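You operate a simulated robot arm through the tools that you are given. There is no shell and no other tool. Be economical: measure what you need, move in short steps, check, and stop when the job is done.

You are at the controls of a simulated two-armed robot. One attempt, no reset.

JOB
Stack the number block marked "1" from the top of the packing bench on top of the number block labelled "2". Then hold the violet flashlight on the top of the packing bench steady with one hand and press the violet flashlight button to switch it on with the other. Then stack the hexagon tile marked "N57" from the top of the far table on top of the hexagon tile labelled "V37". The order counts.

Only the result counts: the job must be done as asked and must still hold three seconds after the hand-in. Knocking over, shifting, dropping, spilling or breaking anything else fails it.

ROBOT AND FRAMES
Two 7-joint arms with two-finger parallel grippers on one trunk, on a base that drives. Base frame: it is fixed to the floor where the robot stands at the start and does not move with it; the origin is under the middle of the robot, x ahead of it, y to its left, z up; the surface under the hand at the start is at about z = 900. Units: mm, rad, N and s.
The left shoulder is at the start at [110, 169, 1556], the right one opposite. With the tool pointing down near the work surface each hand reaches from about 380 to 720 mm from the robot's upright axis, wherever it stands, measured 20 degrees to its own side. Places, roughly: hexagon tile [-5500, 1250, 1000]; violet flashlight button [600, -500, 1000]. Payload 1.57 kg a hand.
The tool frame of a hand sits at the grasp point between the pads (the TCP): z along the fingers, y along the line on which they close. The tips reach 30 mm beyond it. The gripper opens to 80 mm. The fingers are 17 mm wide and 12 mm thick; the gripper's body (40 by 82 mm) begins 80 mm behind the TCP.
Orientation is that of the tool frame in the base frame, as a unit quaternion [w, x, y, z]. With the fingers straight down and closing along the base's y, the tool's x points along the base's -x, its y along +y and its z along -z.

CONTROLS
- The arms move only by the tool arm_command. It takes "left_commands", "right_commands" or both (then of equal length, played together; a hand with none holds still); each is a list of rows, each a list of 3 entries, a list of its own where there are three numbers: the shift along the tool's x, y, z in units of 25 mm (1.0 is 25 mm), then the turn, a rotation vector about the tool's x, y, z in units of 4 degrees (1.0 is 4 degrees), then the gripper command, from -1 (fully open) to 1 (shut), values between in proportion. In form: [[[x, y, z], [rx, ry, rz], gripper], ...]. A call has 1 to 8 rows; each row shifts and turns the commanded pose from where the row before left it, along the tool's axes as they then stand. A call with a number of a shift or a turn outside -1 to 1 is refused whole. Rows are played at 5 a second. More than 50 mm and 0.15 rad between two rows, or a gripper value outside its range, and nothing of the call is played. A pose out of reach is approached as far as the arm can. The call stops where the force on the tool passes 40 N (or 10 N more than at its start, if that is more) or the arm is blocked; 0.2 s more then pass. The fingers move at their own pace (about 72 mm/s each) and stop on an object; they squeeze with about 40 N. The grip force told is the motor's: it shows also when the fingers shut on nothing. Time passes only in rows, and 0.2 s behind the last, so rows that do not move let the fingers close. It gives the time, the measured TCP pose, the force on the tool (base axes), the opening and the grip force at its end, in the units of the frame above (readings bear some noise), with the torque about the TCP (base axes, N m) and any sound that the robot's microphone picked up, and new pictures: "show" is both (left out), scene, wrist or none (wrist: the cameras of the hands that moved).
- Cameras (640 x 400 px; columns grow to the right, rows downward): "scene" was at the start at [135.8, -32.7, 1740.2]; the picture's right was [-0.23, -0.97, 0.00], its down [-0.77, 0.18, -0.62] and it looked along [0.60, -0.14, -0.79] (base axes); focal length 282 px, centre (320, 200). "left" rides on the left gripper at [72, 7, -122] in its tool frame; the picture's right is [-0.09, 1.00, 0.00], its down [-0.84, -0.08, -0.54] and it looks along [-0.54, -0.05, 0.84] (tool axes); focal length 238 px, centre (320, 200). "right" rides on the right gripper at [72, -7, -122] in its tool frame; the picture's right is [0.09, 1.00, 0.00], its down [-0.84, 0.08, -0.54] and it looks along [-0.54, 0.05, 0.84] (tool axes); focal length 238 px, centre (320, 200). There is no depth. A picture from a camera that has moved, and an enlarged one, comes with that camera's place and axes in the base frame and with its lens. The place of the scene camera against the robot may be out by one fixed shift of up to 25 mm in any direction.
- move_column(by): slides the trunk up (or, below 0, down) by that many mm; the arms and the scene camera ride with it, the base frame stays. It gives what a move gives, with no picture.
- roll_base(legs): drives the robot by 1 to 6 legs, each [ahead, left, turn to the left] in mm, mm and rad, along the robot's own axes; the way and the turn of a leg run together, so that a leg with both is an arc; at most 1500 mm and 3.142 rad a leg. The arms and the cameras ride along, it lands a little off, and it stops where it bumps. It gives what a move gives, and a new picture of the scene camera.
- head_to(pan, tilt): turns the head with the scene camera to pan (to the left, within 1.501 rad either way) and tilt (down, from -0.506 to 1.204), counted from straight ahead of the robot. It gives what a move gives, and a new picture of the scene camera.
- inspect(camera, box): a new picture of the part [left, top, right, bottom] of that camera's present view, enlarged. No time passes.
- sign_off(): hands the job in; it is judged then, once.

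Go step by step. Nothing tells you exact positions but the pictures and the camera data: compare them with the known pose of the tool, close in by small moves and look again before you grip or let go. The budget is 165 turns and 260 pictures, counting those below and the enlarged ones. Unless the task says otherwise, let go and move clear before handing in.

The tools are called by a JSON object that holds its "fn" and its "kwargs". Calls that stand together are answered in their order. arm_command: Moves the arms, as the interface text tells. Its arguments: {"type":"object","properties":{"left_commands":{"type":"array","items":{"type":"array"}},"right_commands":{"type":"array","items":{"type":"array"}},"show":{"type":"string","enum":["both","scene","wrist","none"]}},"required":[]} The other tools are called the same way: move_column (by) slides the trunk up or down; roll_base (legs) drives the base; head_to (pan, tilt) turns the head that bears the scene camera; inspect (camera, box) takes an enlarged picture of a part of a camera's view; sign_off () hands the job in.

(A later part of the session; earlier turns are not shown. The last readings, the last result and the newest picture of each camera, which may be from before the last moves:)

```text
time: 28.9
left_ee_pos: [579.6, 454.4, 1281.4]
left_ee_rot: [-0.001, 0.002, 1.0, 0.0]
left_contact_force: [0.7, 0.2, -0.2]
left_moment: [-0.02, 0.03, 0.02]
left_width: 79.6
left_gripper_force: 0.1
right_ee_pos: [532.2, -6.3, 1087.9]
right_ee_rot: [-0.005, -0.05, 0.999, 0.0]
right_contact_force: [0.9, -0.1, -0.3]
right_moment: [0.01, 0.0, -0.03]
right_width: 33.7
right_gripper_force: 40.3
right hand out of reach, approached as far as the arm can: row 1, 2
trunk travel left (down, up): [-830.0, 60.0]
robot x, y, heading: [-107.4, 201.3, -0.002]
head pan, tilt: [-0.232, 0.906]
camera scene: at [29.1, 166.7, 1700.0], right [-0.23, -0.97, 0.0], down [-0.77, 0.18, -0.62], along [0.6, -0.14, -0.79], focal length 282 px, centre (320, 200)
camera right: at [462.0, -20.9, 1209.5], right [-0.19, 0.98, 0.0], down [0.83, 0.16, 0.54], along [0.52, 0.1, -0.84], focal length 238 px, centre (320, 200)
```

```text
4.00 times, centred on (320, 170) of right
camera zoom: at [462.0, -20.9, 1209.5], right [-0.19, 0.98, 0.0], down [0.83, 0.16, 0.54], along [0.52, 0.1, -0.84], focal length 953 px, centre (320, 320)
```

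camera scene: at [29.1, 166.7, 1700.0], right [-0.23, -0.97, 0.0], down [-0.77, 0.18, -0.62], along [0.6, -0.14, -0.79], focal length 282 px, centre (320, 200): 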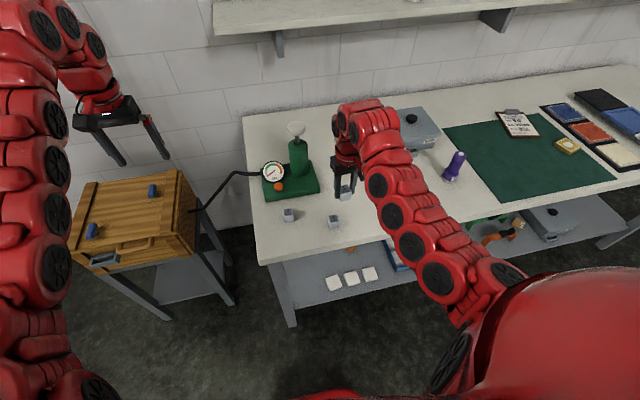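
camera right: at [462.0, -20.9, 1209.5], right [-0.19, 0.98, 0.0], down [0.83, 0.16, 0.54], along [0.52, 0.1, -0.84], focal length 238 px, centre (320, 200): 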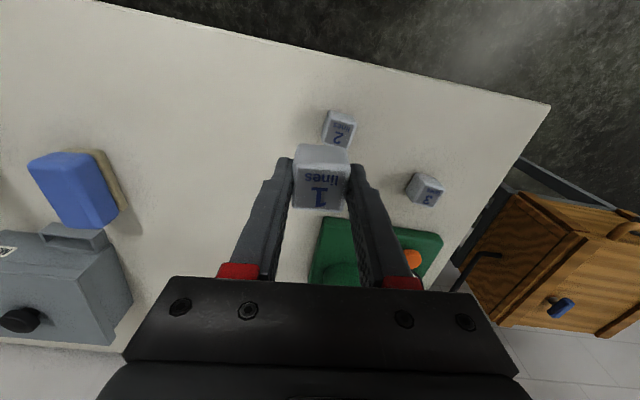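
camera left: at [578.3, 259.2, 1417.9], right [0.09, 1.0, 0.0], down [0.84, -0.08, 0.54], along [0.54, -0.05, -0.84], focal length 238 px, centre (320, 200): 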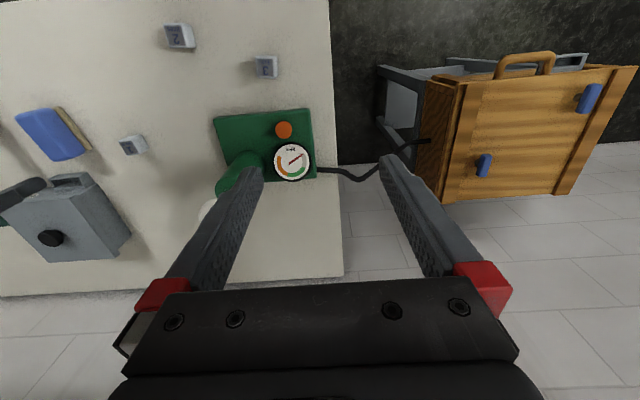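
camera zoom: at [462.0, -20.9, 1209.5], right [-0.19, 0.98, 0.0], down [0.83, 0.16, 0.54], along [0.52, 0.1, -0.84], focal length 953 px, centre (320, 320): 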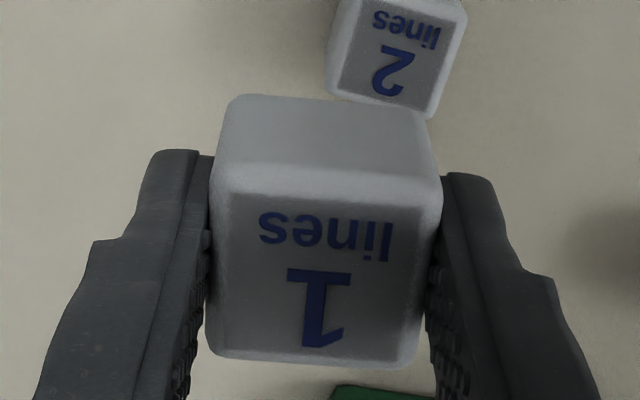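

Block 2's top centre is about (540, 17). I'll descend to z≈1010 and then shift about +8/+23 in x/y.

{"fn": "arm_command", "kwargs": {"right_commands": [[[0, 0, 1], [0, 0, 0], 1], [[0, 0, 1], [0, 0, 0], 1], [[0, 0, 0.9], [0, 0, 0], 1], [[-0.2, 0.5, 0.2], [0, 0, 0.5], 1], [[-0.2, 0.4, 0], [0, 0, 0.5], 1]]}}

{"fn": "inspect", "kwargs": {"camera": "right", "box": [240, 120, 400, 220]}}

{"fn": "inspect", "kwargs": {"camera": "scene", "box": [270, 150, 430, 250]}}

```text
time: 30.1
left_ee_pos: [578.1, 453.6, 1281.0]
left_ee_rot: [-0.001, 0.002, 1.0, -0.001]
left_contact_force: [-0.7, 0.5, 0.9]
left_moment: [0.02, 0.03, 0.0]
left_width: 79.9
left_gripper_force: 0.1
right_ee_pos: [538.4, 19.7, 1009.2]
right_ee_rot: [-0.004, -0.015, 1.0, 0.0]
right_contact_force: [-1.0, -1.2, -0.3]
right_moment: [-0.01, 0.0, -0.03]
right_width: 33.4
right_gripper_force: 39.9
trunk travel left (down, up): [-830.0, 60.0]
robot x, y, heading: [-109.0, 201.4, -0.003]
head pan, tilt: [-0.232, 0.906]
camera scene: at [28.1, 167.0, 1700.1], right [-0.23, -0.97, 0.0], down [-0.77, 0.18, -0.62], along [0.6, -0.14, -0.79], focal length 282 px, centre (320, 200)
camera right: at [467.0, 9.5, 1131.8], right [-0.12, 0.99, 0.0], down [0.84, 0.1, 0.54], along [0.53, 0.07, -0.84], focal length 238 px, centre (320, 200)
```

scene: 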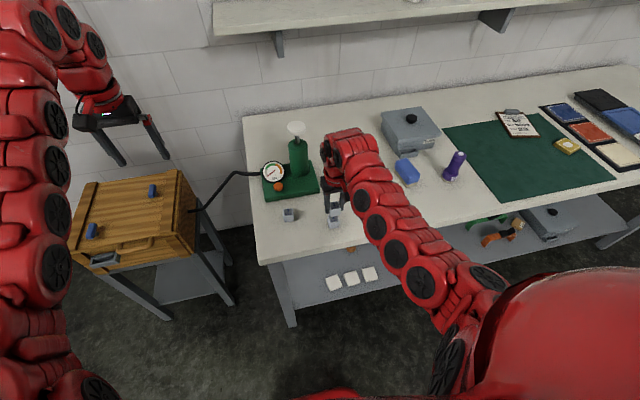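
right: 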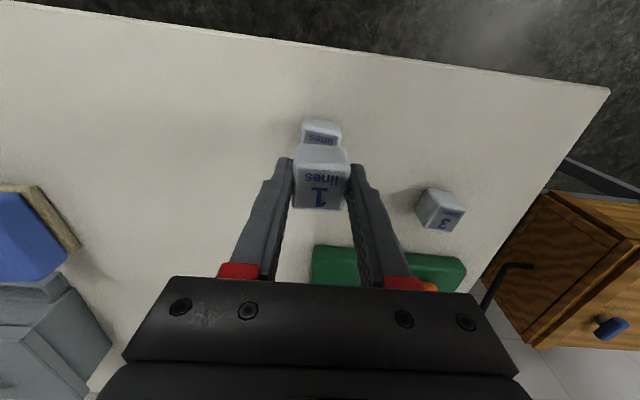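

```text
4.00 times, centred on (320, 170) of right
camera zoom: at [467.0, 9.5, 1131.8], right [-0.12, 0.99, 0.0], down [0.84, 0.1, 0.54], along [0.53, 0.07, -0.84], focal length 953 px, centre (320, 320)
```

zoom: 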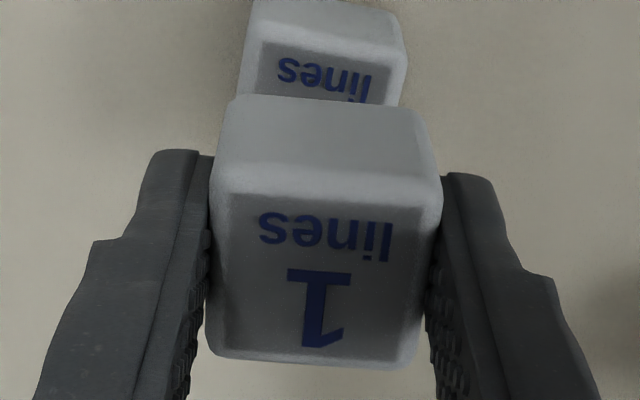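

```text
4.00 times, centred on (350, 200) of scene
camera zoom: at [28.1, 167.0, 1700.1], right [-0.23, -0.97, 0.0], down [-0.77, 0.18, -0.62], along [0.6, -0.14, -0.79], focal length 1129 px, centre (200, 200)
```

zoom: 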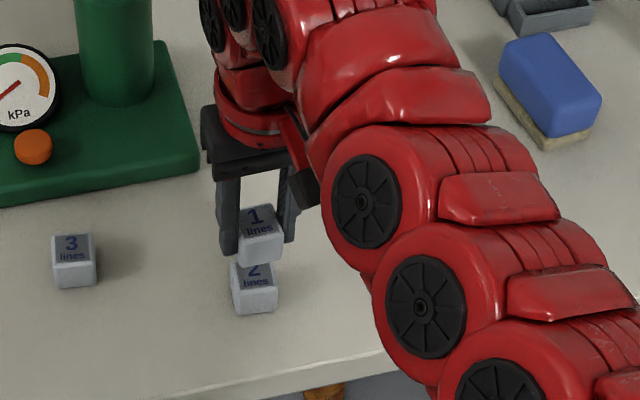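

Alignment is within a couple of millimetres. I'll lower nearly to contact and check force and view.

{"fn": "arm_command", "kwargs": {"right_commands": [[[-0.07, 0, 0.5], [0, 0, 0.3], 1], [[0, 0, 0.5], [0, 0, 0], 1], [[0, 0, 0.36], [0, 0, 0], 1], [[0, 0, 0], [0, 0, 0], 1]]}}

{"fn": "inspect", "kwargs": {"camera": "scene", "box": [300, 180, 380, 230]}}

{"fn": "inspect", "kwargs": {"camera": "right", "box": [240, 120, 400, 220]}}

```text
time: 31.1
left_ee_pos: [579.3, 454.8, 1282.5]
left_ee_rot: [0.0, 0.001, 1.0, 0.0]
left_contact_force: [-0.6, 1.1, -0.5]
left_moment: [0.01, 0.01, 0.0]
left_width: 79.9
left_gripper_force: 0.1
right_ee_pos: [538.7, 17.8, 976.2]
right_ee_rot: [-0.004, -0.004, 1.0, 0.001]
right_contact_force: [0.9, -0.6, 1.2]
right_moment: [-0.06, -0.03, 0.0]
right_width: 33.6
right_gripper_force: 40.1
trunk travel left (down, up): [-830.0, 60.0]
robot x, y, heading: [-108.6, 198.1, -0.004]
head pan, tilt: [-0.232, 0.906]
camera scene: at [27.6, 166.8, 1700.2], right [-0.23, -0.97, 0.0], down [-0.77, 0.18, -0.62], along [0.6, -0.14, -0.79], focal length 282 px, centre (320, 200)
camera right: at [468.1, 10.5, 1098.4], right [-0.1, 0.99, 0.0], down [0.84, 0.08, 0.54], along [0.53, 0.06, -0.84], focal length 238 px, centre (320, 200)
```

scene: 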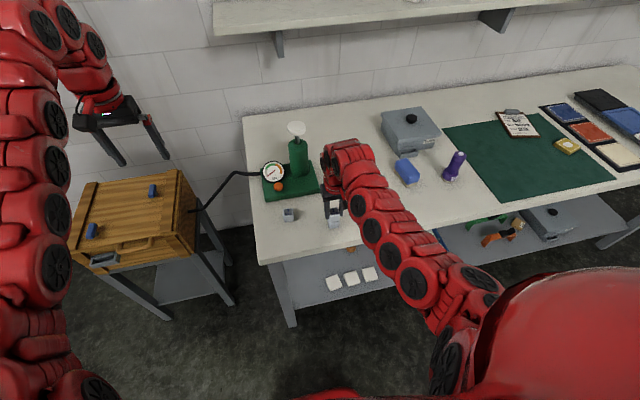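
right: 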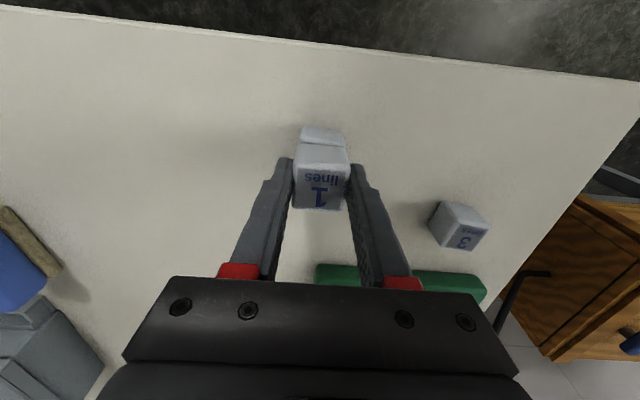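

```text
8.00 times, centred on (340, 205) of scene
camera zoom: at [27.6, 166.8, 1700.2], right [-0.23, -0.97, 0.0], down [-0.77, 0.18, -0.62], along [0.6, -0.14, -0.79], focal length 2258 px, centre (160, 160)
```

zoom: 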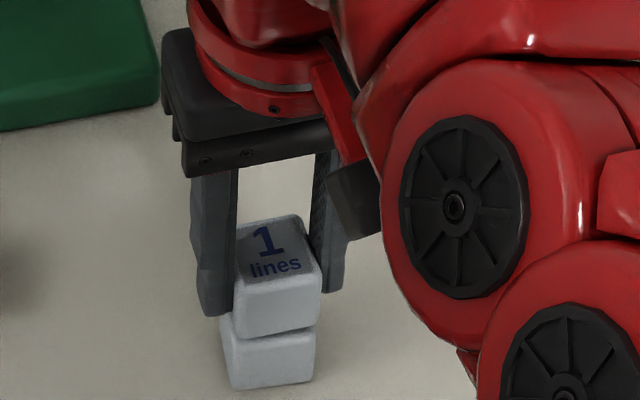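

```text
4.00 times, centred on (320, 170) of right
camera zoom: at [468.1, 10.5, 1098.4], right [-0.1, 0.99, 0.0], down [0.84, 0.08, 0.54], along [0.53, 0.06, -0.84], focal length 953 px, centre (320, 320)
```

zoom: 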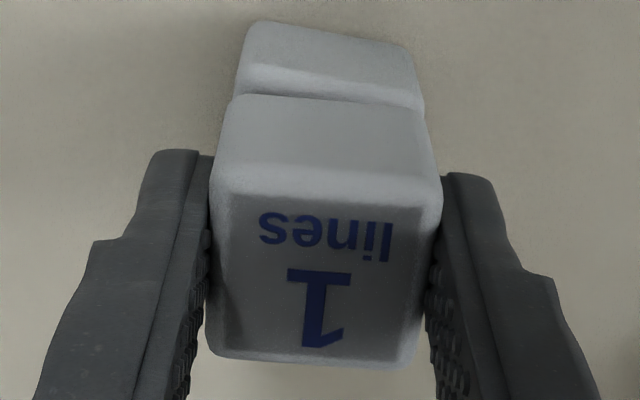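

The blocks are aligned within about 2 mm. I'll nudge slightly left, lower to contact and release.

{"fn": "arm_command", "kwargs": {"right_commands": [[[0, 0.04, 0.06], [0, 0, 0], 1], [[0, 0, 0.06], [0, 0, 0], 1], [[0, 0, 0], [0, 0, 0], 1]], "show": "none"}}

```text
time: 31.9
left_ee_pos: [577.4, 453.3, 1282.8]
left_ee_rot: [0.0, 0.002, 1.0, -0.001]
left_contact_force: [-0.4, -0.3, -0.1]
left_moment: [0.02, 0.0, -0.02]
left_width: 80.0
left_gripper_force: 0.0
right_ee_pos: [538.6, 18.8, 974.1]
right_ee_rot: [-0.003, -0.004, 1.0, 0.0]
right_contact_force: [-1.0, -0.1, 0.3]
right_moment: [0.0, 0.01, -0.02]
right_width: 33.4
right_gripper_force: 39.9
trunk travel left (down, up): [-830.0, 60.0]
robot x, y, heading: [-106.0, 203.3, -0.004]
head pan, tilt: [-0.232, 0.906]
```

{"fn": "arm_command", "kwargs": {"right_commands": [[[0, 0, 0.06], [0, 0, 0], 1], [[0, 0, 0.06], [0, 0, 0], 1], [[0, 0, 0], [0, 0, 0], 1]], "show": "none"}}

```text
time: 32.7
left_ee_pos: [575.8, 454.5, 1283.1]
left_ee_rot: [0.001, 0.003, 1.0, 0.0]
left_contact_force: [-0.2, -0.4, -0.4]
left_moment: [-0.01, 0.02, 0.0]
left_width: 80.2
left_gripper_force: 0.0
right_ee_pos: [539.6, 20.3, 972.9]
right_ee_rot: [-0.001, -0.004, 1.0, 0.0]
right_contact_force: [1.8, 2.1, 20.6]
right_moment: [0.12, -0.18, 0.02]
right_width: 33.6
right_gripper_force: 39.6
trunk travel left (down, up): [-830.0, 60.0]
robot x, y, heading: [-107.5, 203.0, -0.004]
head pan, tilt: [-0.232, 0.906]
```

Contact is felt (20 N upward) at z≈973, as expected. I'll release gradually and retreat straight up.

{"fn": "arm_command", "kwargs": {"right_commands": [[[0, 0, -0.04], [0, 0, 0], 1], [[0, 0, 0], [0, 0, 0], 0], [[0, 0, 0], [0, 0, 0], -1], [[0, 0, 0], [0, 0, 0], -1], [[0, 0, -1], [0, 0, 0], -1], [[0, 0, -1], [0, 0, 0], -1], [[0, 0, -1], [0, 0, 0], -1], [[0, 0, -1], [0, 0, 0], -1]]}}

{"fn": "inspect", "kwargs": {"camera": "scene", "box": [300, 180, 380, 230]}}

```text
time: 34.5
left_ee_pos: [577.5, 452.9, 1282.9]
left_ee_rot: [0.0, 0.002, 1.0, 0.0]
left_contact_force: [-0.7, -0.4, -0.5]
left_moment: [0.02, -0.02, 0.0]
left_width: 79.9
left_gripper_force: 0.1
right_ee_pos: [539.7, 18.3, 1071.4]
right_ee_rot: [-0.003, -0.004, 1.0, 0.0]
right_contact_force: [-0.1, -0.2, 0.4]
right_moment: [-0.03, 0.02, 0.0]
right_width: 80.1
right_gripper_force: 0.1
trunk travel left (down, up): [-830.0, 60.0]
robot x, y, heading: [-106.8, 200.8, -0.004]
head pan, tilt: [-0.232, 0.906]
camera scene: at [26.7, 166.0, 1700.3], right [-0.23, -0.97, 0.0], down [-0.77, 0.18, -0.62], along [0.6, -0.14, -0.79], focal length 282 px, centre (320, 200)
camera right: at [467.9, 10.6, 1193.1], right [-0.1, 0.99, 0.0], down [0.84, 0.08, 0.54], along [0.53, 0.06, -0.84], focal length 238 px, centre (320, 200)
```

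scene: 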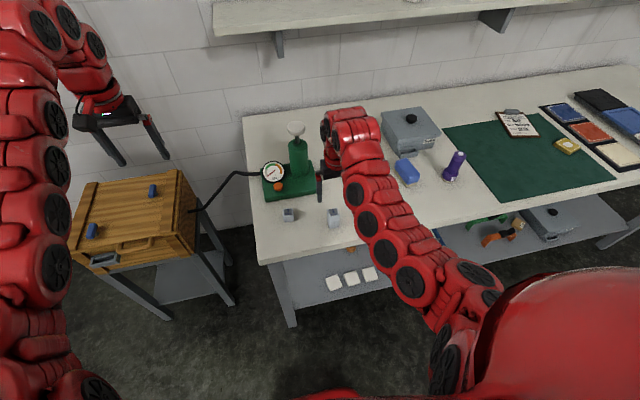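
right: 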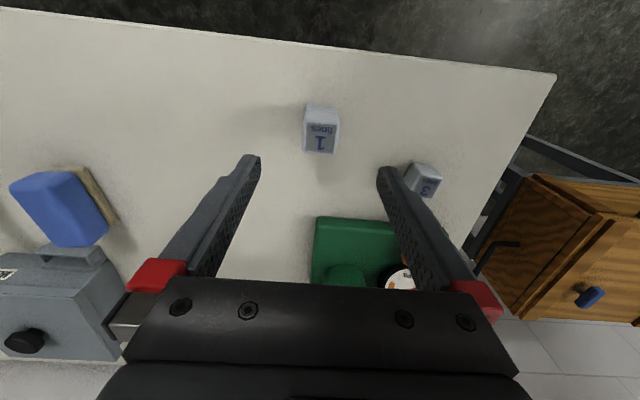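

```text
8.00 times, centred on (340, 205) of scene
camera zoom: at [26.7, 166.0, 1700.3], right [-0.23, -0.97, 0.0], down [-0.77, 0.18, -0.62], along [0.6, -0.14, -0.79], focal length 2258 px, centre (160, 160)
```

zoom: 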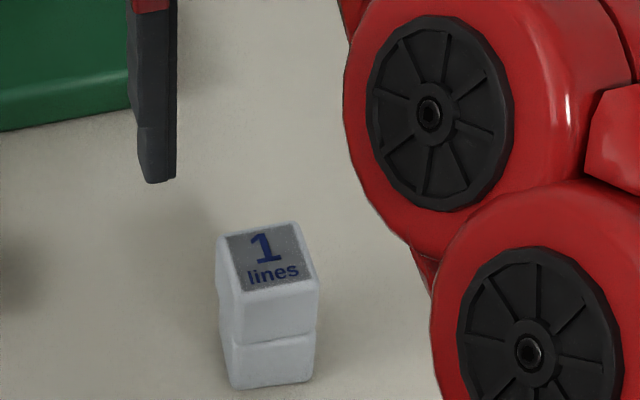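

The 1-on-2 stack stands. Next I'll raise the right hand and drive so the flashlight (≈(640, −460)) is dead ahead.

{"fn": "arm_command", "kwargs": {"right_commands": [[[-0.5, -0.3, -1], [0, 0, 0], -1], [[-0.5, -0.3, -1], [0, 0, 0], -1], [[-0.5, -0.3, -1], [0, 0, 0], -1], [[-0.5, -0.3, -1], [0, 0, 0], -1], [[-0.5, -0.3, -1], [0, 0, 0], -1], [[-0.5, -0.3, -1], [0, 0, 0], -1]], "show": "none"}}

{"fn": "roll_base", "kwargs": {"legs": [[0, -660, 0], [105, 0, 0]]}}

{"fn": "inspect", "kwargs": {"camera": "right", "box": [0, 0, 640, 400]}}

```text
time: 35.9
left_ee_pos: [578.7, 453.5, 1282.7]
left_ee_rot: [0.0, 0.001, 1.0, -0.001]
left_contact_force: [0.2, -0.3, -0.1]
left_moment: [-0.02, 0.01, 0.0]
left_width: 80.1
left_gripper_force: 0.1
right_ee_pos: [609.7, -21.6, 1221.0]
right_ee_rot: [-0.004, -0.005, 1.0, 0.001]
right_contact_force: [-0.6, 0.5, -0.2]
right_moment: [-0.03, -0.03, 0.0]
right_width: 80.0
right_gripper_force: 0.1
right hand out of reach, approached as far as the arm can: row 6
trunk travel left (down, up): [-830.0, 60.0]
robot x, y, heading: [-108.6, 199.3, -0.005]
head pan, tilt: [-0.232, 0.906]
```

```text
time: 40.2
left_ee_pos: [677.2, -204.2, 1282.6]
left_ee_rot: [0.001, 0.006, 1.0, 0.0]
left_contact_force: [-0.7, 0.2, 0.8]
left_moment: [0.01, -0.02, -0.02]
left_width: 80.3
left_gripper_force: 0.0
right_ee_pos: [706.9, -681.7, 1221.1]
right_ee_rot: [-0.003, -0.001, 1.0, 0.0]
right_contact_force: [-0.8, -0.2, -0.2]
right_moment: [0.0, -0.03, 0.03]
right_width: 79.8
right_gripper_force: 0.1
trunk travel left (down, up): [-830.0, 60.0]
robot x, y, heading: [-7.8, -453.1, -0.015]
head pan, tilt: [-0.232, 0.906]
camera scene: at [125.0, -487.9, 1700.4], right [-0.24, -0.97, 0.0], down [-0.76, 0.19, -0.62], along [0.6, -0.15, -0.79], focal length 282 px, centre (320, 200)
```

scene: 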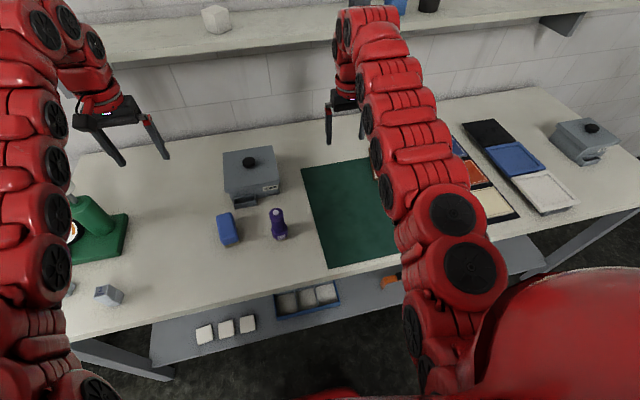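

```text
1.00 times, centred on (320, 200) of right (not enlarged: the box is as wide or as high as the picture)
camera zoom: at [635.7, -689.0, 1342.7], right [-0.09, 1.0, 0.0], down [0.84, 0.08, 0.54], along [0.53, 0.05, -0.84], focal length 238 px, centre (320, 200)
```

zoom: 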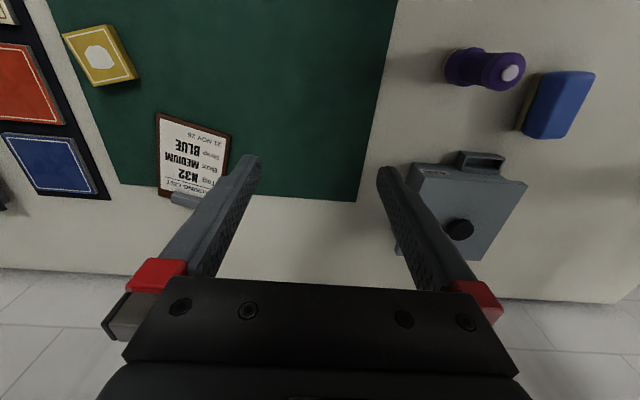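

The flashlight is near (640, −458). I'll view it in the left camera and the enlarged scene to pin its height and barrel.

{"fn": "inspect", "kwargs": {"camera": "left", "box": [0, 0, 320, 200]}}

{"fn": "inspect", "kwargs": {"camera": "scene", "box": [240, 190, 320, 240]}}

{"fn": "inspect", "kwargs": {"camera": "right", "box": [400, 20, 560, 120]}}

```text
2.00 times, centred on (160, 100) of left
camera zoom: at [606.2, -197.0, 1404.3], right [0.1, 0.99, 0.0], down [0.84, -0.09, 0.54], along [0.54, -0.06, -0.84], focal length 477 px, centre (640, 400)
```

zoom: 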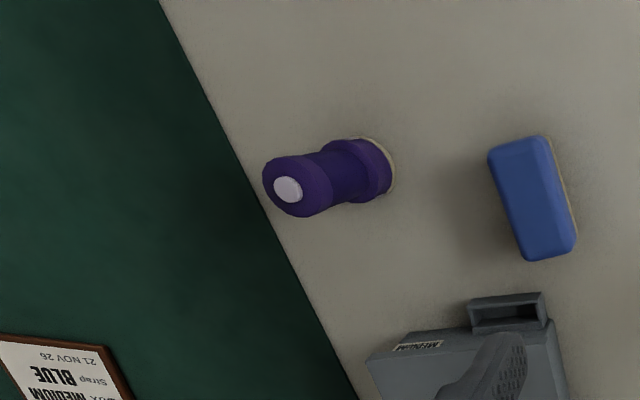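

```text
8.00 times, centred on (280, 215) of scene
camera zoom: at [125.0, -487.9, 1700.4], right [-0.24, -0.97, 0.0], down [-0.76, 0.19, -0.62], along [0.6, -0.15, -0.79], focal length 2258 px, centre (640, 80)
```

zoom: 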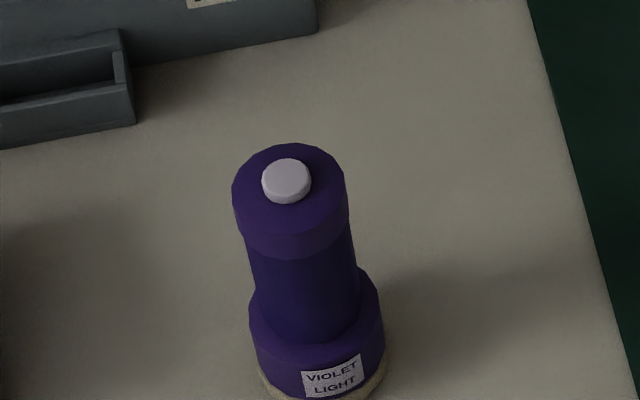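

```text
4.00 times, centred on (480, 70) of right
camera zoom: at [635.7, -689.0, 1342.7], right [-0.09, 1.0, 0.0], down [0.84, 0.08, 0.54], along [0.53, 0.05, -0.84], focal length 953 px, centre (-320, 720)
```

zoom: 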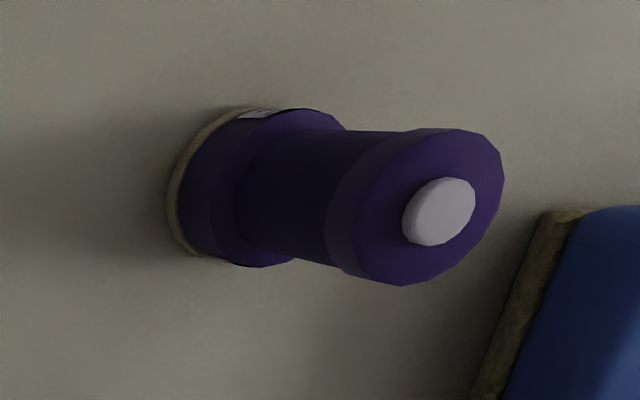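

Triangulated: button top at (638, −461, 1024), barrel about 38 mm thick from z 950 to 1003. The right hand will hold the barrel from the front-right at a 45° tilt and the left will press from above. I'll back off slightly and start orienting the right hand.

{"fn": "roll_base", "kwargs": {"legs": [[-25, 0, 0.012]]}}

{"fn": "arm_command", "kwargs": {"right_commands": [[[0.35, 0.6, 0], [0, 0, -0.94], -1], [[0.35, 0.6, 0], [0, 0, -0.94], -1], [[0.35, 0.6, 0], [0, 0, -0.94], -1], [[0.35, 0.6, 0], [0, 0, -0.94], -1], [[0.35, 0.6, 0], [0, 0, -0.94], -1], [[0.35, 0.6, 0], [0, 0, -0.94], -1], [[0.35, 0.6, 0], [0, 0, -0.94], -1], [[0.35, 0.6, 0], [0, 0, -0.94], -1]], "show": "none"}}

{"fn": "arm_command", "kwargs": {"right_commands": [[[0, 0, 0], [0, -1, 0], -1], [[0, 0, 0], [0, -1, 0], -1], [[0, 0, 0], [0, -1, 0], -1], [[0, 0, 0], [0, -1, 0], -1], [[0, 0, 0], [0, -1, 0], -1], [[0, 0, 0], [0, -1, 0], -1], [[0, 0, 0], [0, -1, 0], -1], [[0, 0, 0], [0, -1, 0], -1]]}}

```text
time: 41.1
left_ee_pos: [658.0, -197.1, 1277.4]
left_ee_rot: [-0.003, -0.002, 1.0, 0.0]
left_contact_force: [0.0, -0.3, -0.2]
left_moment: [-0.02, 0.06, 0.02]
left_width: 79.8
left_gripper_force: 0.1
right_ee_pos: [693.0, -673.4, 1214.5]
right_ee_rot: [-0.008, -0.007, 1.0, 0.001]
right_contact_force: [1.1, -0.1, -0.2]
right_moment: [0.01, 0.03, 0.02]
right_width: 79.9
right_gripper_force: 0.2
trunk travel left (down, up): [-830.0, 60.0]
robot x, y, heading: [-35.8, -455.6, 0.005]
head pan, tilt: [-0.232, 0.906]
camera scene: at [111.9, -486.1, 1699.0], right [-0.23, -0.97, 0.0], down [-0.77, 0.18, -0.61], along [0.6, -0.14, -0.79], focal length 282 px, centre (320, 200)
```

scene: 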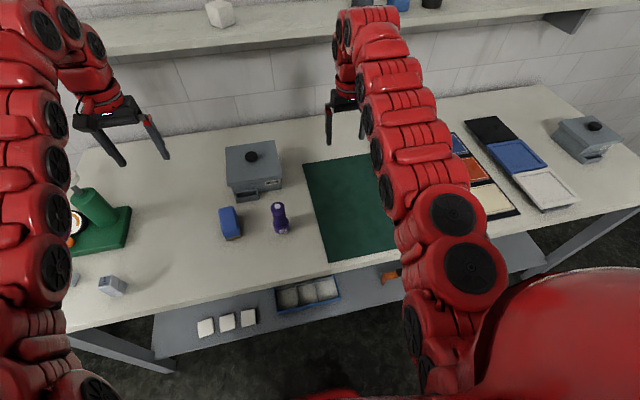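

```text
time: 42.9
left_ee_pos: [651.2, -196.2, 1280.8]
left_ee_rot: [0.0, -0.001, 1.0, 0.001]
left_contact_force: [-0.1, -0.4, -0.7]
left_moment: [0.02, 0.01, 0.0]
left_width: 80.0
left_gripper_force: 0.0
right_ee_pos: [598.3, -577.4, 1221.7]
right_ee_rot: [-0.005, -0.25, 0.968, 0.002]
right_contact_force: [-0.1, -0.4, 0.1]
right_moment: [-0.05, 0.0, 0.04]
right_width: 80.1
right_gripper_force: 0.1
right hand out of reach, approached as far as the arm can: row 8
trunk travel left (down, up): [-830.0, 60.0]
robot x, y, heading: [-30.1, -452.8, 0.008]
head pan, tilt: [-0.232, 0.906]
```

```text
time: 44.7
left_ee_pos: [651.6, -197.5, 1281.6]
left_ee_rot: [0.0, -0.001, 1.0, 0.0]
left_contact_force: [-0.2, 0.0, 0.1]
left_moment: [-0.01, 0.0, 0.01]
left_width: 79.7
left_gripper_force: 0.0
right_ee_pos: [598.4, -579.1, 1221.8]
right_ee_rot: [-0.004, -0.25, 0.968, 0.001]
right_contact_force: [0.3, 0.0, 0.2]
right_moment: [0.02, 0.01, -0.02]
right_width: 80.1
right_gripper_force: 0.1
right hand out of reach, approached as far as the arm can: row 1, 2, 3, 4, 5, 6, 7, 8
trunk travel left (down, up): [-830.0, 60.0]
robot x, y, heading: [-33.3, -451.3, 0.004]
head pan, tilt: [-0.232, 0.906]
camera scene: at [102.3, -485.5, 1700.2], right [-0.23, -0.97, 0.0], down [-0.77, 0.18, -0.62], along [0.6, -0.14, -0.79], focal length 282 px, centre (320, 200)
camera right: at [539.4, -620.1, 1344.1], right [-0.56, 0.83, 0.0], down [0.7, 0.47, 0.54], along [0.44, 0.31, -0.84], focal length 238 px, centre (320, 200)
```

scene: 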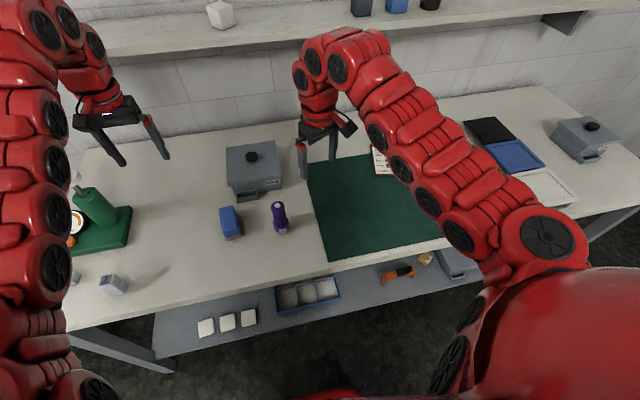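
right: 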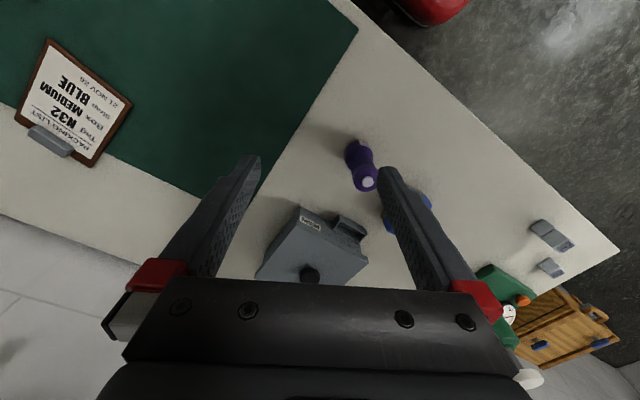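

The arm is folded to its inner limit at this height. I'll go lower, yaw further (to about 50°), then pitch.

{"fn": "arm_command", "kwargs": {"right_commands": [[[0, 0, 0.9], [0, 0, 0], -1], [[0, 0, 0.9], [0, 0, -0.9], -1], [[0, -0.3, 0.9], [0, 0, -0.9], -1], [[0, -0.3, 0.9], [0, 0, -0.9], -1], [[0, -0.3, 0.5], [0, 0, -0.9], -1], [[0, 0, 0], [0, 0, -0.9], -1], [[0, 0, 0], [0, -1, -0.9], -1], [[0, 0, 0], [0, -1, 0], -1]], "show": "none"}}

{"fn": "arm_command", "kwargs": {"right_commands": [[[0, 0, 0], [0, -1, 0], -1], [[0, 0, 0], [0, -1, 0], -1], [[0, 0, 0], [0, -1, 0], -1], [[0, 0, 0], [0, -1, 0], -1], [[0, 0, 0], [0, -1, 0], -1], [[0, 0, 0], [0, -1, 0], -1]]}}

```text
time: 46.5
left_ee_pos: [650.7, -197.8, 1282.8]
left_ee_rot: [0.001, -0.001, 1.0, 0.0]
left_contact_force: [-0.4, -0.9, 0.0]
left_moment: [0.03, 0.02, 0.02]
left_width: 80.0
left_gripper_force: 0.1
right_ee_pos: [645.1, -606.6, 1156.4]
right_ee_rot: [0.062, -0.398, 0.915, 0.028]
right_contact_force: [-0.1, 0.0, 0.3]
right_moment: [-0.01, -0.07, 0.01]
right_width: 80.0
right_gripper_force: 0.0
right hand out of reach, approached as far as the arm can: row 1, 2, 7
trunk travel left (down, up): [-830.0, 60.0]
robot x, y, heading: [-32.6, -457.4, 0.006]
head pan, tilt: [-0.232, 0.906]
```

```text
time: 47.9
left_ee_pos: [651.1, -196.5, 1281.4]
left_ee_rot: [0.0, -0.001, 1.0, 0.0]
left_contact_force: [-0.2, 0.1, 0.6]
left_moment: [0.03, 0.02, 0.0]
left_width: 80.0
left_gripper_force: 0.1
right_ee_pos: [646.8, -606.4, 1156.5]
right_ee_rot: [0.251, -0.382, 0.883, 0.111]
right_contact_force: [-0.4, 0.0, 0.7]
right_moment: [-0.04, -0.03, 0.02]
right_width: 79.9
right_gripper_force: 0.0
trunk travel left (down, up): [-830.0, 60.0]
robot x, y, heading: [-28.6, -449.0, 0.0]
head pan, tilt: [-0.232, 0.906]
camera scene: at [102.1, -485.5, 1700.2], right [-0.23, -0.97, 0.0], down [-0.77, 0.18, -0.62], along [0.6, -0.14, -0.79], focal length 282 px, centre (320, 200)
camera right: at [566.0, -703.3, 1220.8], right [-0.78, 0.62, -0.04], down [0.24, 0.36, 0.9], along [0.58, 0.69, -0.43], focal length 238 px, centre (320, 200)
```

scene: 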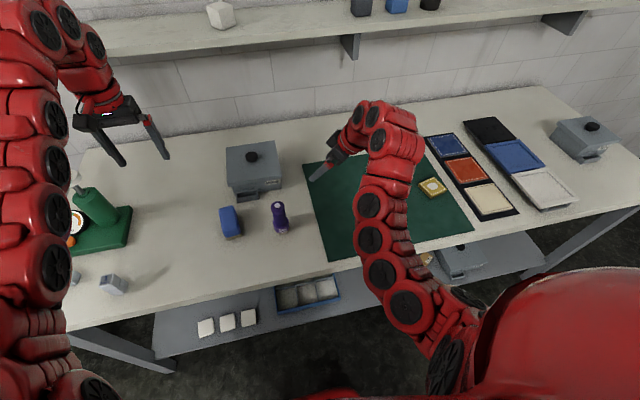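
right: 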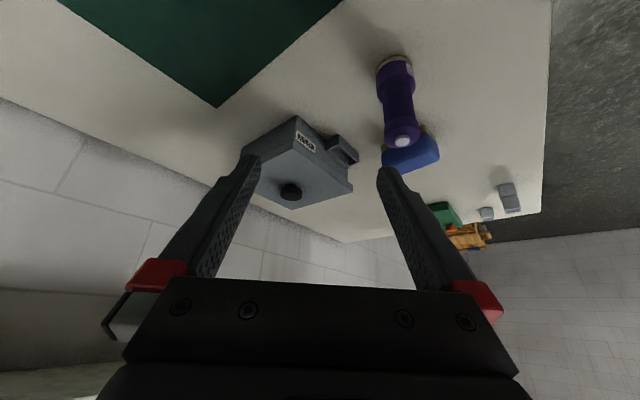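

Tilt works now. I'll finish the pitch to about 46° and move to a standoff 130 mm short of the barrel.

{"fn": "arm_command", "kwargs": {"right_commands": [[[0, 0, 0], [0, -1, 0], -1], [[0, 0, 0], [0, -1, 0], -1], [[0, 0, 0], [0, -1, 0], -1], [[0.49, 0.85, 0.54], [0, -0.5, 0], -1], [[0.49, 0.85, 0.54], [0, 0, 0], -1], [[0.49, 0.85, 0.54], [0, 0, 0], -1], [[0.49, 0.85, 0.54], [0, 0, 0], -1], [[0.49, 0.85, 0.54], [0, 0, 0], -1]]}}

```text
time: 49.7
left_ee_pos: [650.4, -196.5, 1283.7]
left_ee_rot: [0.0, -0.001, 1.0, 0.0]
left_contact_force: [0.6, -0.3, 0.6]
left_moment: [-0.01, -0.01, -0.01]
left_width: 80.3
left_gripper_force: 0.1
right_ee_pos: [568.3, -530.1, 1063.1]
right_ee_rot: [0.356, -0.365, 0.846, 0.156]
right_contact_force: [-0.3, 0.7, 0.3]
right_moment: [0.02, -0.02, 0.0]
right_width: 79.7
right_gripper_force: 0.2
trunk travel left (down, up): [-830.0, 60.0]
robot x, y, heading: [-37.0, -457.3, -0.0]
head pan, tilt: [-0.232, 0.906]
camera scene: at [101.6, -485.3, 1700.3], right [-0.23, -0.97, 0.0], down [-0.77, 0.18, -0.62], along [0.6, -0.14, -0.79], focal length 282 px, centre (320, 200)
camera right: at [479.2, -634.9, 1096.6], right [-0.77, 0.63, -0.06], down [0.08, 0.19, 0.98], along [0.63, 0.75, -0.2], focal length 238 px, centre (320, 200)
```

scene: 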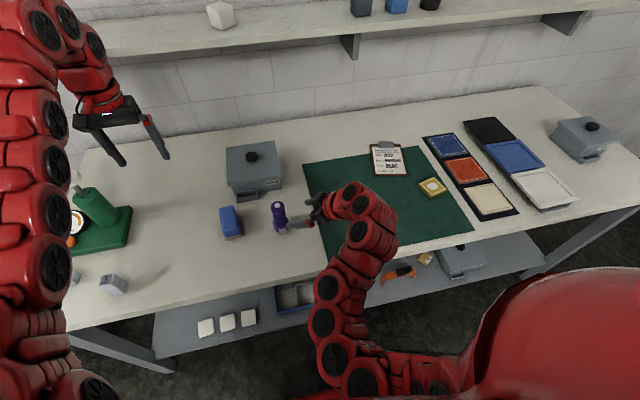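
right: 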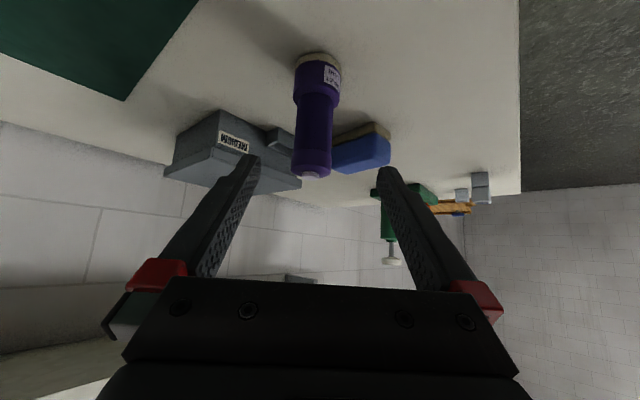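

Alignment is good (the barrel lies on the gripper centre line). I'll advance 132 mm along the approach and look before closing.

{"fn": "arm_command", "kwargs": {"right_commands": [[[-0.04, -0.03, 0.88], [0, 0, 0], -1], [[-0.04, -0.03, 0.88], [0, 0, 0], -1], [[-0.04, -0.03, 0.88], [0, 0, 0], -1], [[-0.04, -0.03, 0.88], [0, 0, 0], -1], [[-0.04, -0.03, 0.88], [0, 0, 0], -1], [[-0.02, -0.01, 0.85], [0, 0, 0], -1]]}}

{"fn": "inspect", "kwargs": {"camera": "scene", "box": [220, 170, 380, 270]}}

```text
time: 51.1
left_ee_pos: [652.2, -196.1, 1281.9]
left_ee_rot: [-0.002, -0.001, 1.0, 0.0]
left_contact_force: [0.9, 0.4, 0.3]
left_moment: [0.04, 0.02, 0.01]
left_width: 80.0
left_gripper_force: 0.0
right_ee_pos: [641.7, -459.8, 978.9]
right_ee_rot: [0.357, -0.366, 0.845, 0.156]
right_contact_force: [-0.8, -0.8, -0.4]
right_moment: [0.02, 0.02, -0.01]
right_width: 79.9
right_gripper_force: 0.1
trunk travel left (down, up): [-830.0, 60.0]
robot x, y, heading: [-33.6, -451.8, 0.002]
head pan, tilt: [-0.232, 0.906]
camera scene: at [103.0, -485.5, 1700.1], right [-0.23, -0.97, 0.0], down [-0.77, 0.18, -0.62], along [0.6, -0.14, -0.79], focal length 282 px, centre (320, 200)
camera right: at [551.8, -565.3, 1011.1], right [-0.77, 0.63, -0.06], down [0.08, 0.19, 0.98], along [0.63, 0.75, -0.2], focal length 238 px, centre (320, 200)
```

scene: 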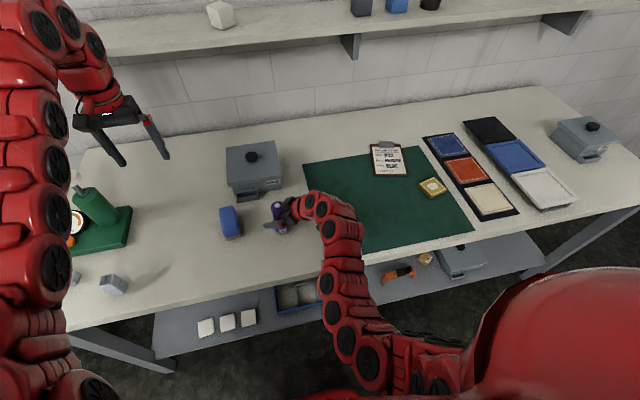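
right: 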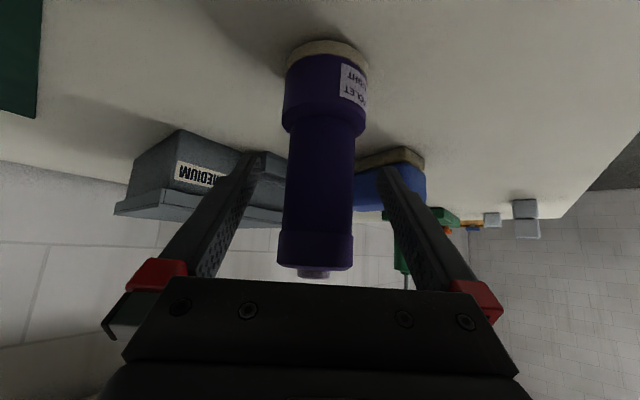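

```text
4.00 times, centred on (300, 220) of scene
camera zoom: at [103.0, -485.5, 1700.1], right [-0.23, -0.97, 0.0], down [-0.77, 0.18, -0.62], along [0.6, -0.14, -0.79], focal length 1129 px, centre (400, 120)
```

zoom: 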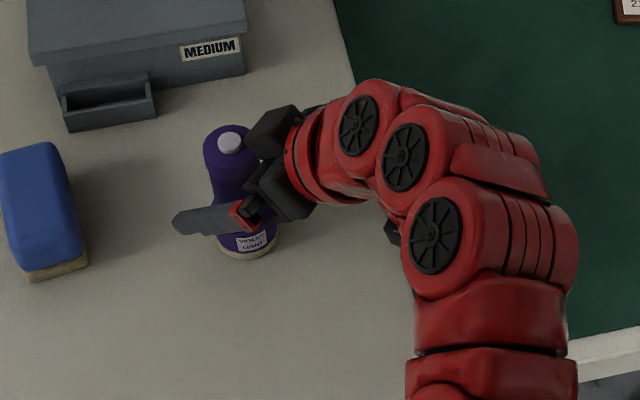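

The barrel is centred between the pads. I'll close to hold it.

{"fn": "arm_command", "kwargs": {"right_commands": [[[0, -0.05, 0], [0, 0, 0], -0.3], [[0, 0, 0], [0, 0, 0], 0.2], [[0, 0, 0], [0, 0, 0], 1], [[0, 0, 0], [0, 0, 0], 1], [[0, 0, 0], [0, 0, 0], 1]], "show": "wrist"}}

{"fn": "inspect", "kwargs": {"camera": "left", "box": [0, 0, 320, 200]}}

```text
time: 52.3
left_ee_pos: [651.1, -197.8, 1281.6]
left_ee_rot: [-0.001, 0.0, 1.0, 0.001]
left_contact_force: [-0.3, 0.8, -0.9]
left_moment: [0.01, 0.01, -0.02]
left_width: 80.2
left_gripper_force: 0.1
right_ee_pos: [640.9, -460.9, 977.7]
right_ee_rot: [0.356, -0.365, 0.846, 0.156]
right_contact_force: [-0.1, -0.9, 0.1]
right_moment: [-0.01, 0.02, 0.01]
right_width: 38.2
right_gripper_force: 40.2
trunk travel left (down, up): [-830.0, 60.0]
robot x, y, heading: [-34.2, -450.9, 0.003]
head pan, tilt: [-0.232, 0.906]
camera right: at [551.7, -566.4, 1011.3], right [-0.77, 0.63, -0.06], down [0.08, 0.19, 0.98], along [0.63, 0.75, -0.2], focal length 238 px, centre (320, 200)
```

right: 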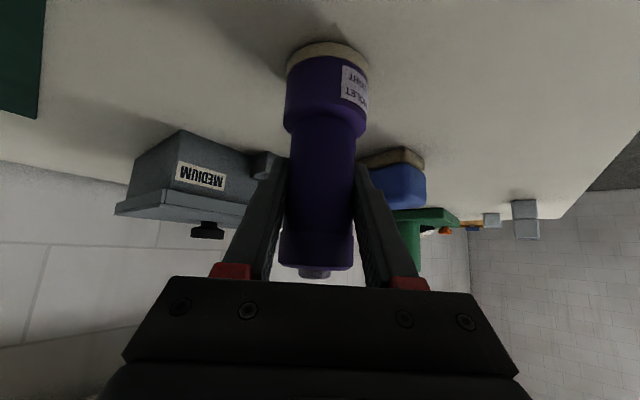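

```text
2.00 times, centred on (160, 100) of left
camera zoom: at [579.9, -189.4, 1403.2], right [0.09, 1.0, 0.0], down [0.84, -0.08, 0.54], along [0.54, -0.05, -0.84], focal length 477 px, centre (640, 400)
```

zoom: 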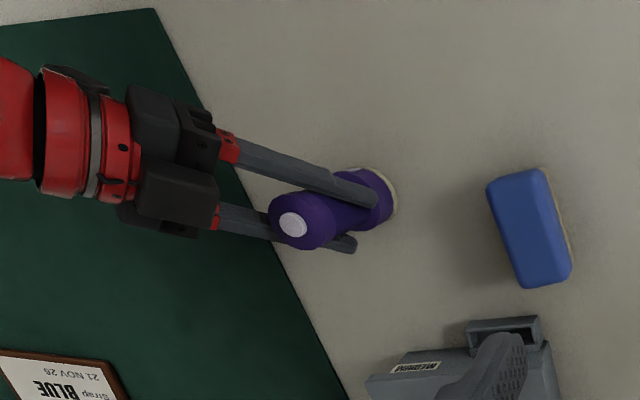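

The flashlight is held (38 mm). Now I'll close the left gripper and bring it over the button at (640, −462, 1024).

{"fn": "arm_command", "kwargs": {"left_commands": [[[0, -1, 0.4], [0, 0, 0.6], 1], [[0, -1, 0.4], [0, 0, 0.6], 1], [[0, -1, 0.4], [0, 0, 0.6], 1], [[0, -1, 0.4], [0, 0, 0.6], 1], [[0, -1, 0.4], [0, 0, 0], 1], [[0, -1, 0.4], [0, 0, 0], 1], [[0, -1, 0.4], [0, 0, 0], 1], [[0, -1, 0.4], [0, 0, 0], 1]]}}

```text
time: 54.1
left_ee_pos: [629.3, -395.2, 1200.5]
left_ee_rot: [-0.001, 0.083, 0.997, 0.001]
left_contact_force: [-0.5, 0.3, -0.1]
left_moment: [0.04, 0.03, 0.0]
left_width: 0.0
left_gripper_force: 21.4
right_ee_pos: [641.2, -461.3, 978.7]
right_ee_rot: [0.356, -0.367, 0.845, 0.157]
right_contact_force: [0.3, -0.9, -0.5]
right_moment: [0.0, -0.02, 0.0]
right_width: 38.3
right_gripper_force: 40.5
trunk travel left (down, up): [-830.0, 60.0]
robot x, y, heading: [-33.2, -450.3, 0.001]
head pan, tilt: [-0.232, 0.906]
camera scene: at [102.5, -486.7, 1700.2], right [-0.23, -0.97, 0.0], down [-0.77, 0.18, -0.62], along [0.6, -0.14, -0.79], focal length 282 px, centre (320, 200)
camera left: at [559.9, -377.1, 1322.7], right [0.26, 0.97, 0.0], down [0.81, -0.21, 0.54], along [0.52, -0.14, -0.84], focal length 238 px, centre (320, 200)
```

scene: 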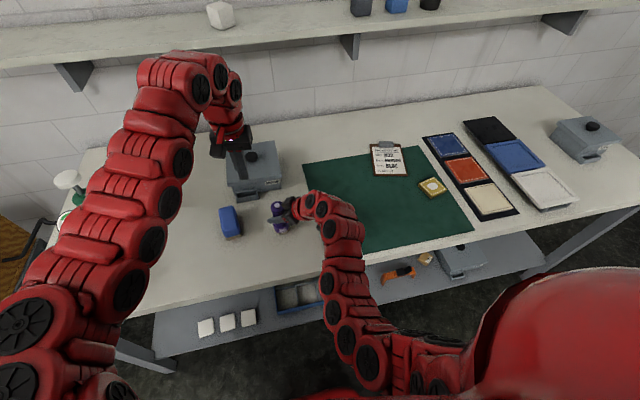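
left: 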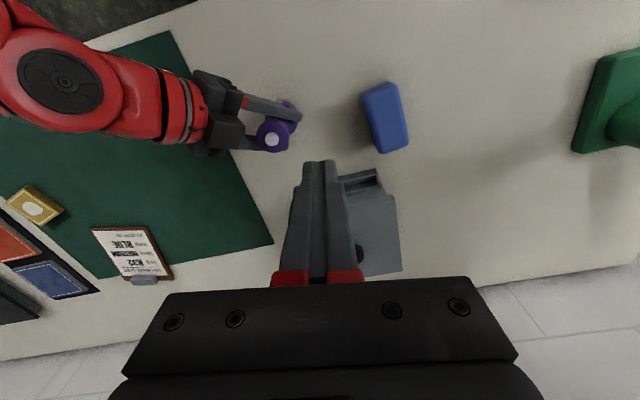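

Button confirmed at about (640, −463). I'll move to a hover with tips ~45 mm above it.

{"fn": "arm_command", "kwargs": {"left_commands": [[[-0.21, -0.64, 1], [0, 0, 0], 1], [[-0.21, -0.64, 1], [0, 0, 0], 1], [[-0.21, -0.64, 1], [0, 0, 0], 1], [[-0.21, -0.64, 1], [0, 0, 0], 1]]}}

{"fn": "inspect", "kwargs": {"camera": "left", "box": [240, 100, 400, 200]}}

{"fn": "inspect", "kwargs": {"camera": "scene", "box": [220, 160, 380, 260]}}

```text
time: 55.1
left_ee_pos: [640.3, -465.3, 1099.2]
left_ee_rot: [0.0, 0.083, 0.997, -0.001]
left_contact_force: [0.5, 0.3, -0.6]
left_moment: [0.02, 0.03, -0.01]
left_width: 0.1
left_gripper_force: 21.0
right_ee_pos: [641.0, -460.5, 979.0]
right_ee_rot: [0.356, -0.367, 0.845, 0.158]
right_contact_force: [-0.4, 1.0, 0.4]
right_moment: [0.04, -0.06, 0.04]
right_width: 38.2
right_gripper_force: 40.4
trunk travel left (down, up): [-830.0, 60.0]
robot x, y, heading: [-32.6, -451.4, 0.002]
head pan, tilt: [-0.232, 0.906]
camera scene: at [102.7, -486.9, 1700.2], right [-0.23, -0.97, 0.0], down [-0.77, 0.18, -0.62], along [0.6, -0.14, -0.79], focal length 282 px, centre (320, 200)
camera left: at [570.7, -446.1, 1221.2], right [0.26, 0.97, 0.0], down [0.81, -0.21, 0.54], along [0.52, -0.14, -0.84], focal length 238 px, centre (320, 200)
```

scene: 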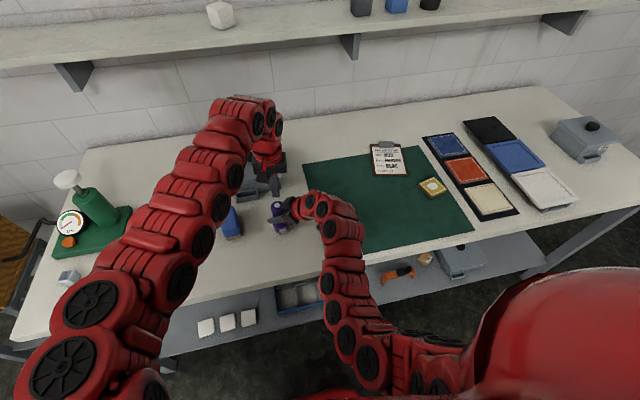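
left: 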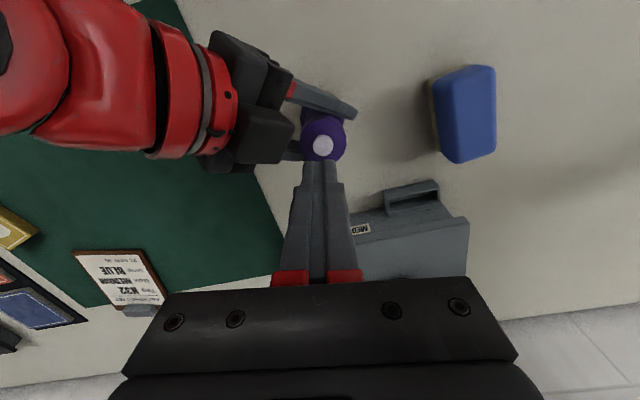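

```text
4.00 times, centred on (320, 150) of left
camera zoom: at [570.7, -446.1, 1221.2], right [0.26, 0.97, 0.0], down [0.81, -0.21, 0.54], along [0.52, -0.14, -0.84], focal length 953 px, centre (320, 400)
```

zoom: 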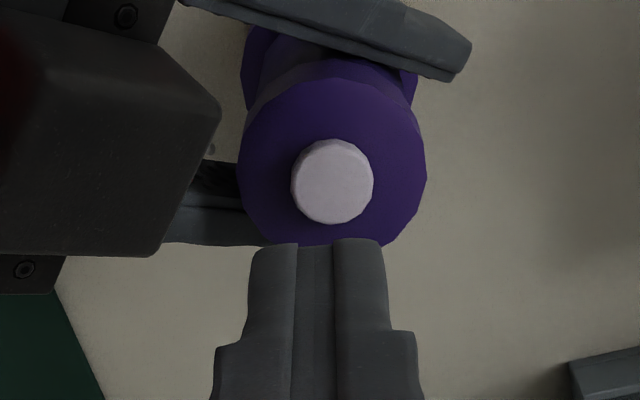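

```text
4.00 times, centred on (300, 210) of scene
camera zoom: at [102.7, -486.9, 1700.2], right [-0.23, -0.97, 0.0], down [-0.77, 0.18, -0.62], along [0.6, -0.14, -0.79], focal length 1129 px, centre (400, 160)
```

zoom: 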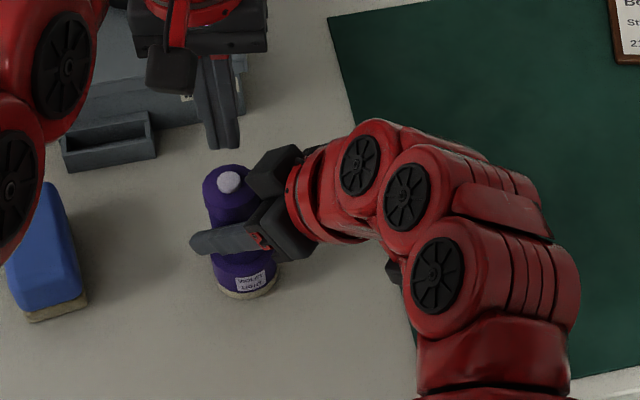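

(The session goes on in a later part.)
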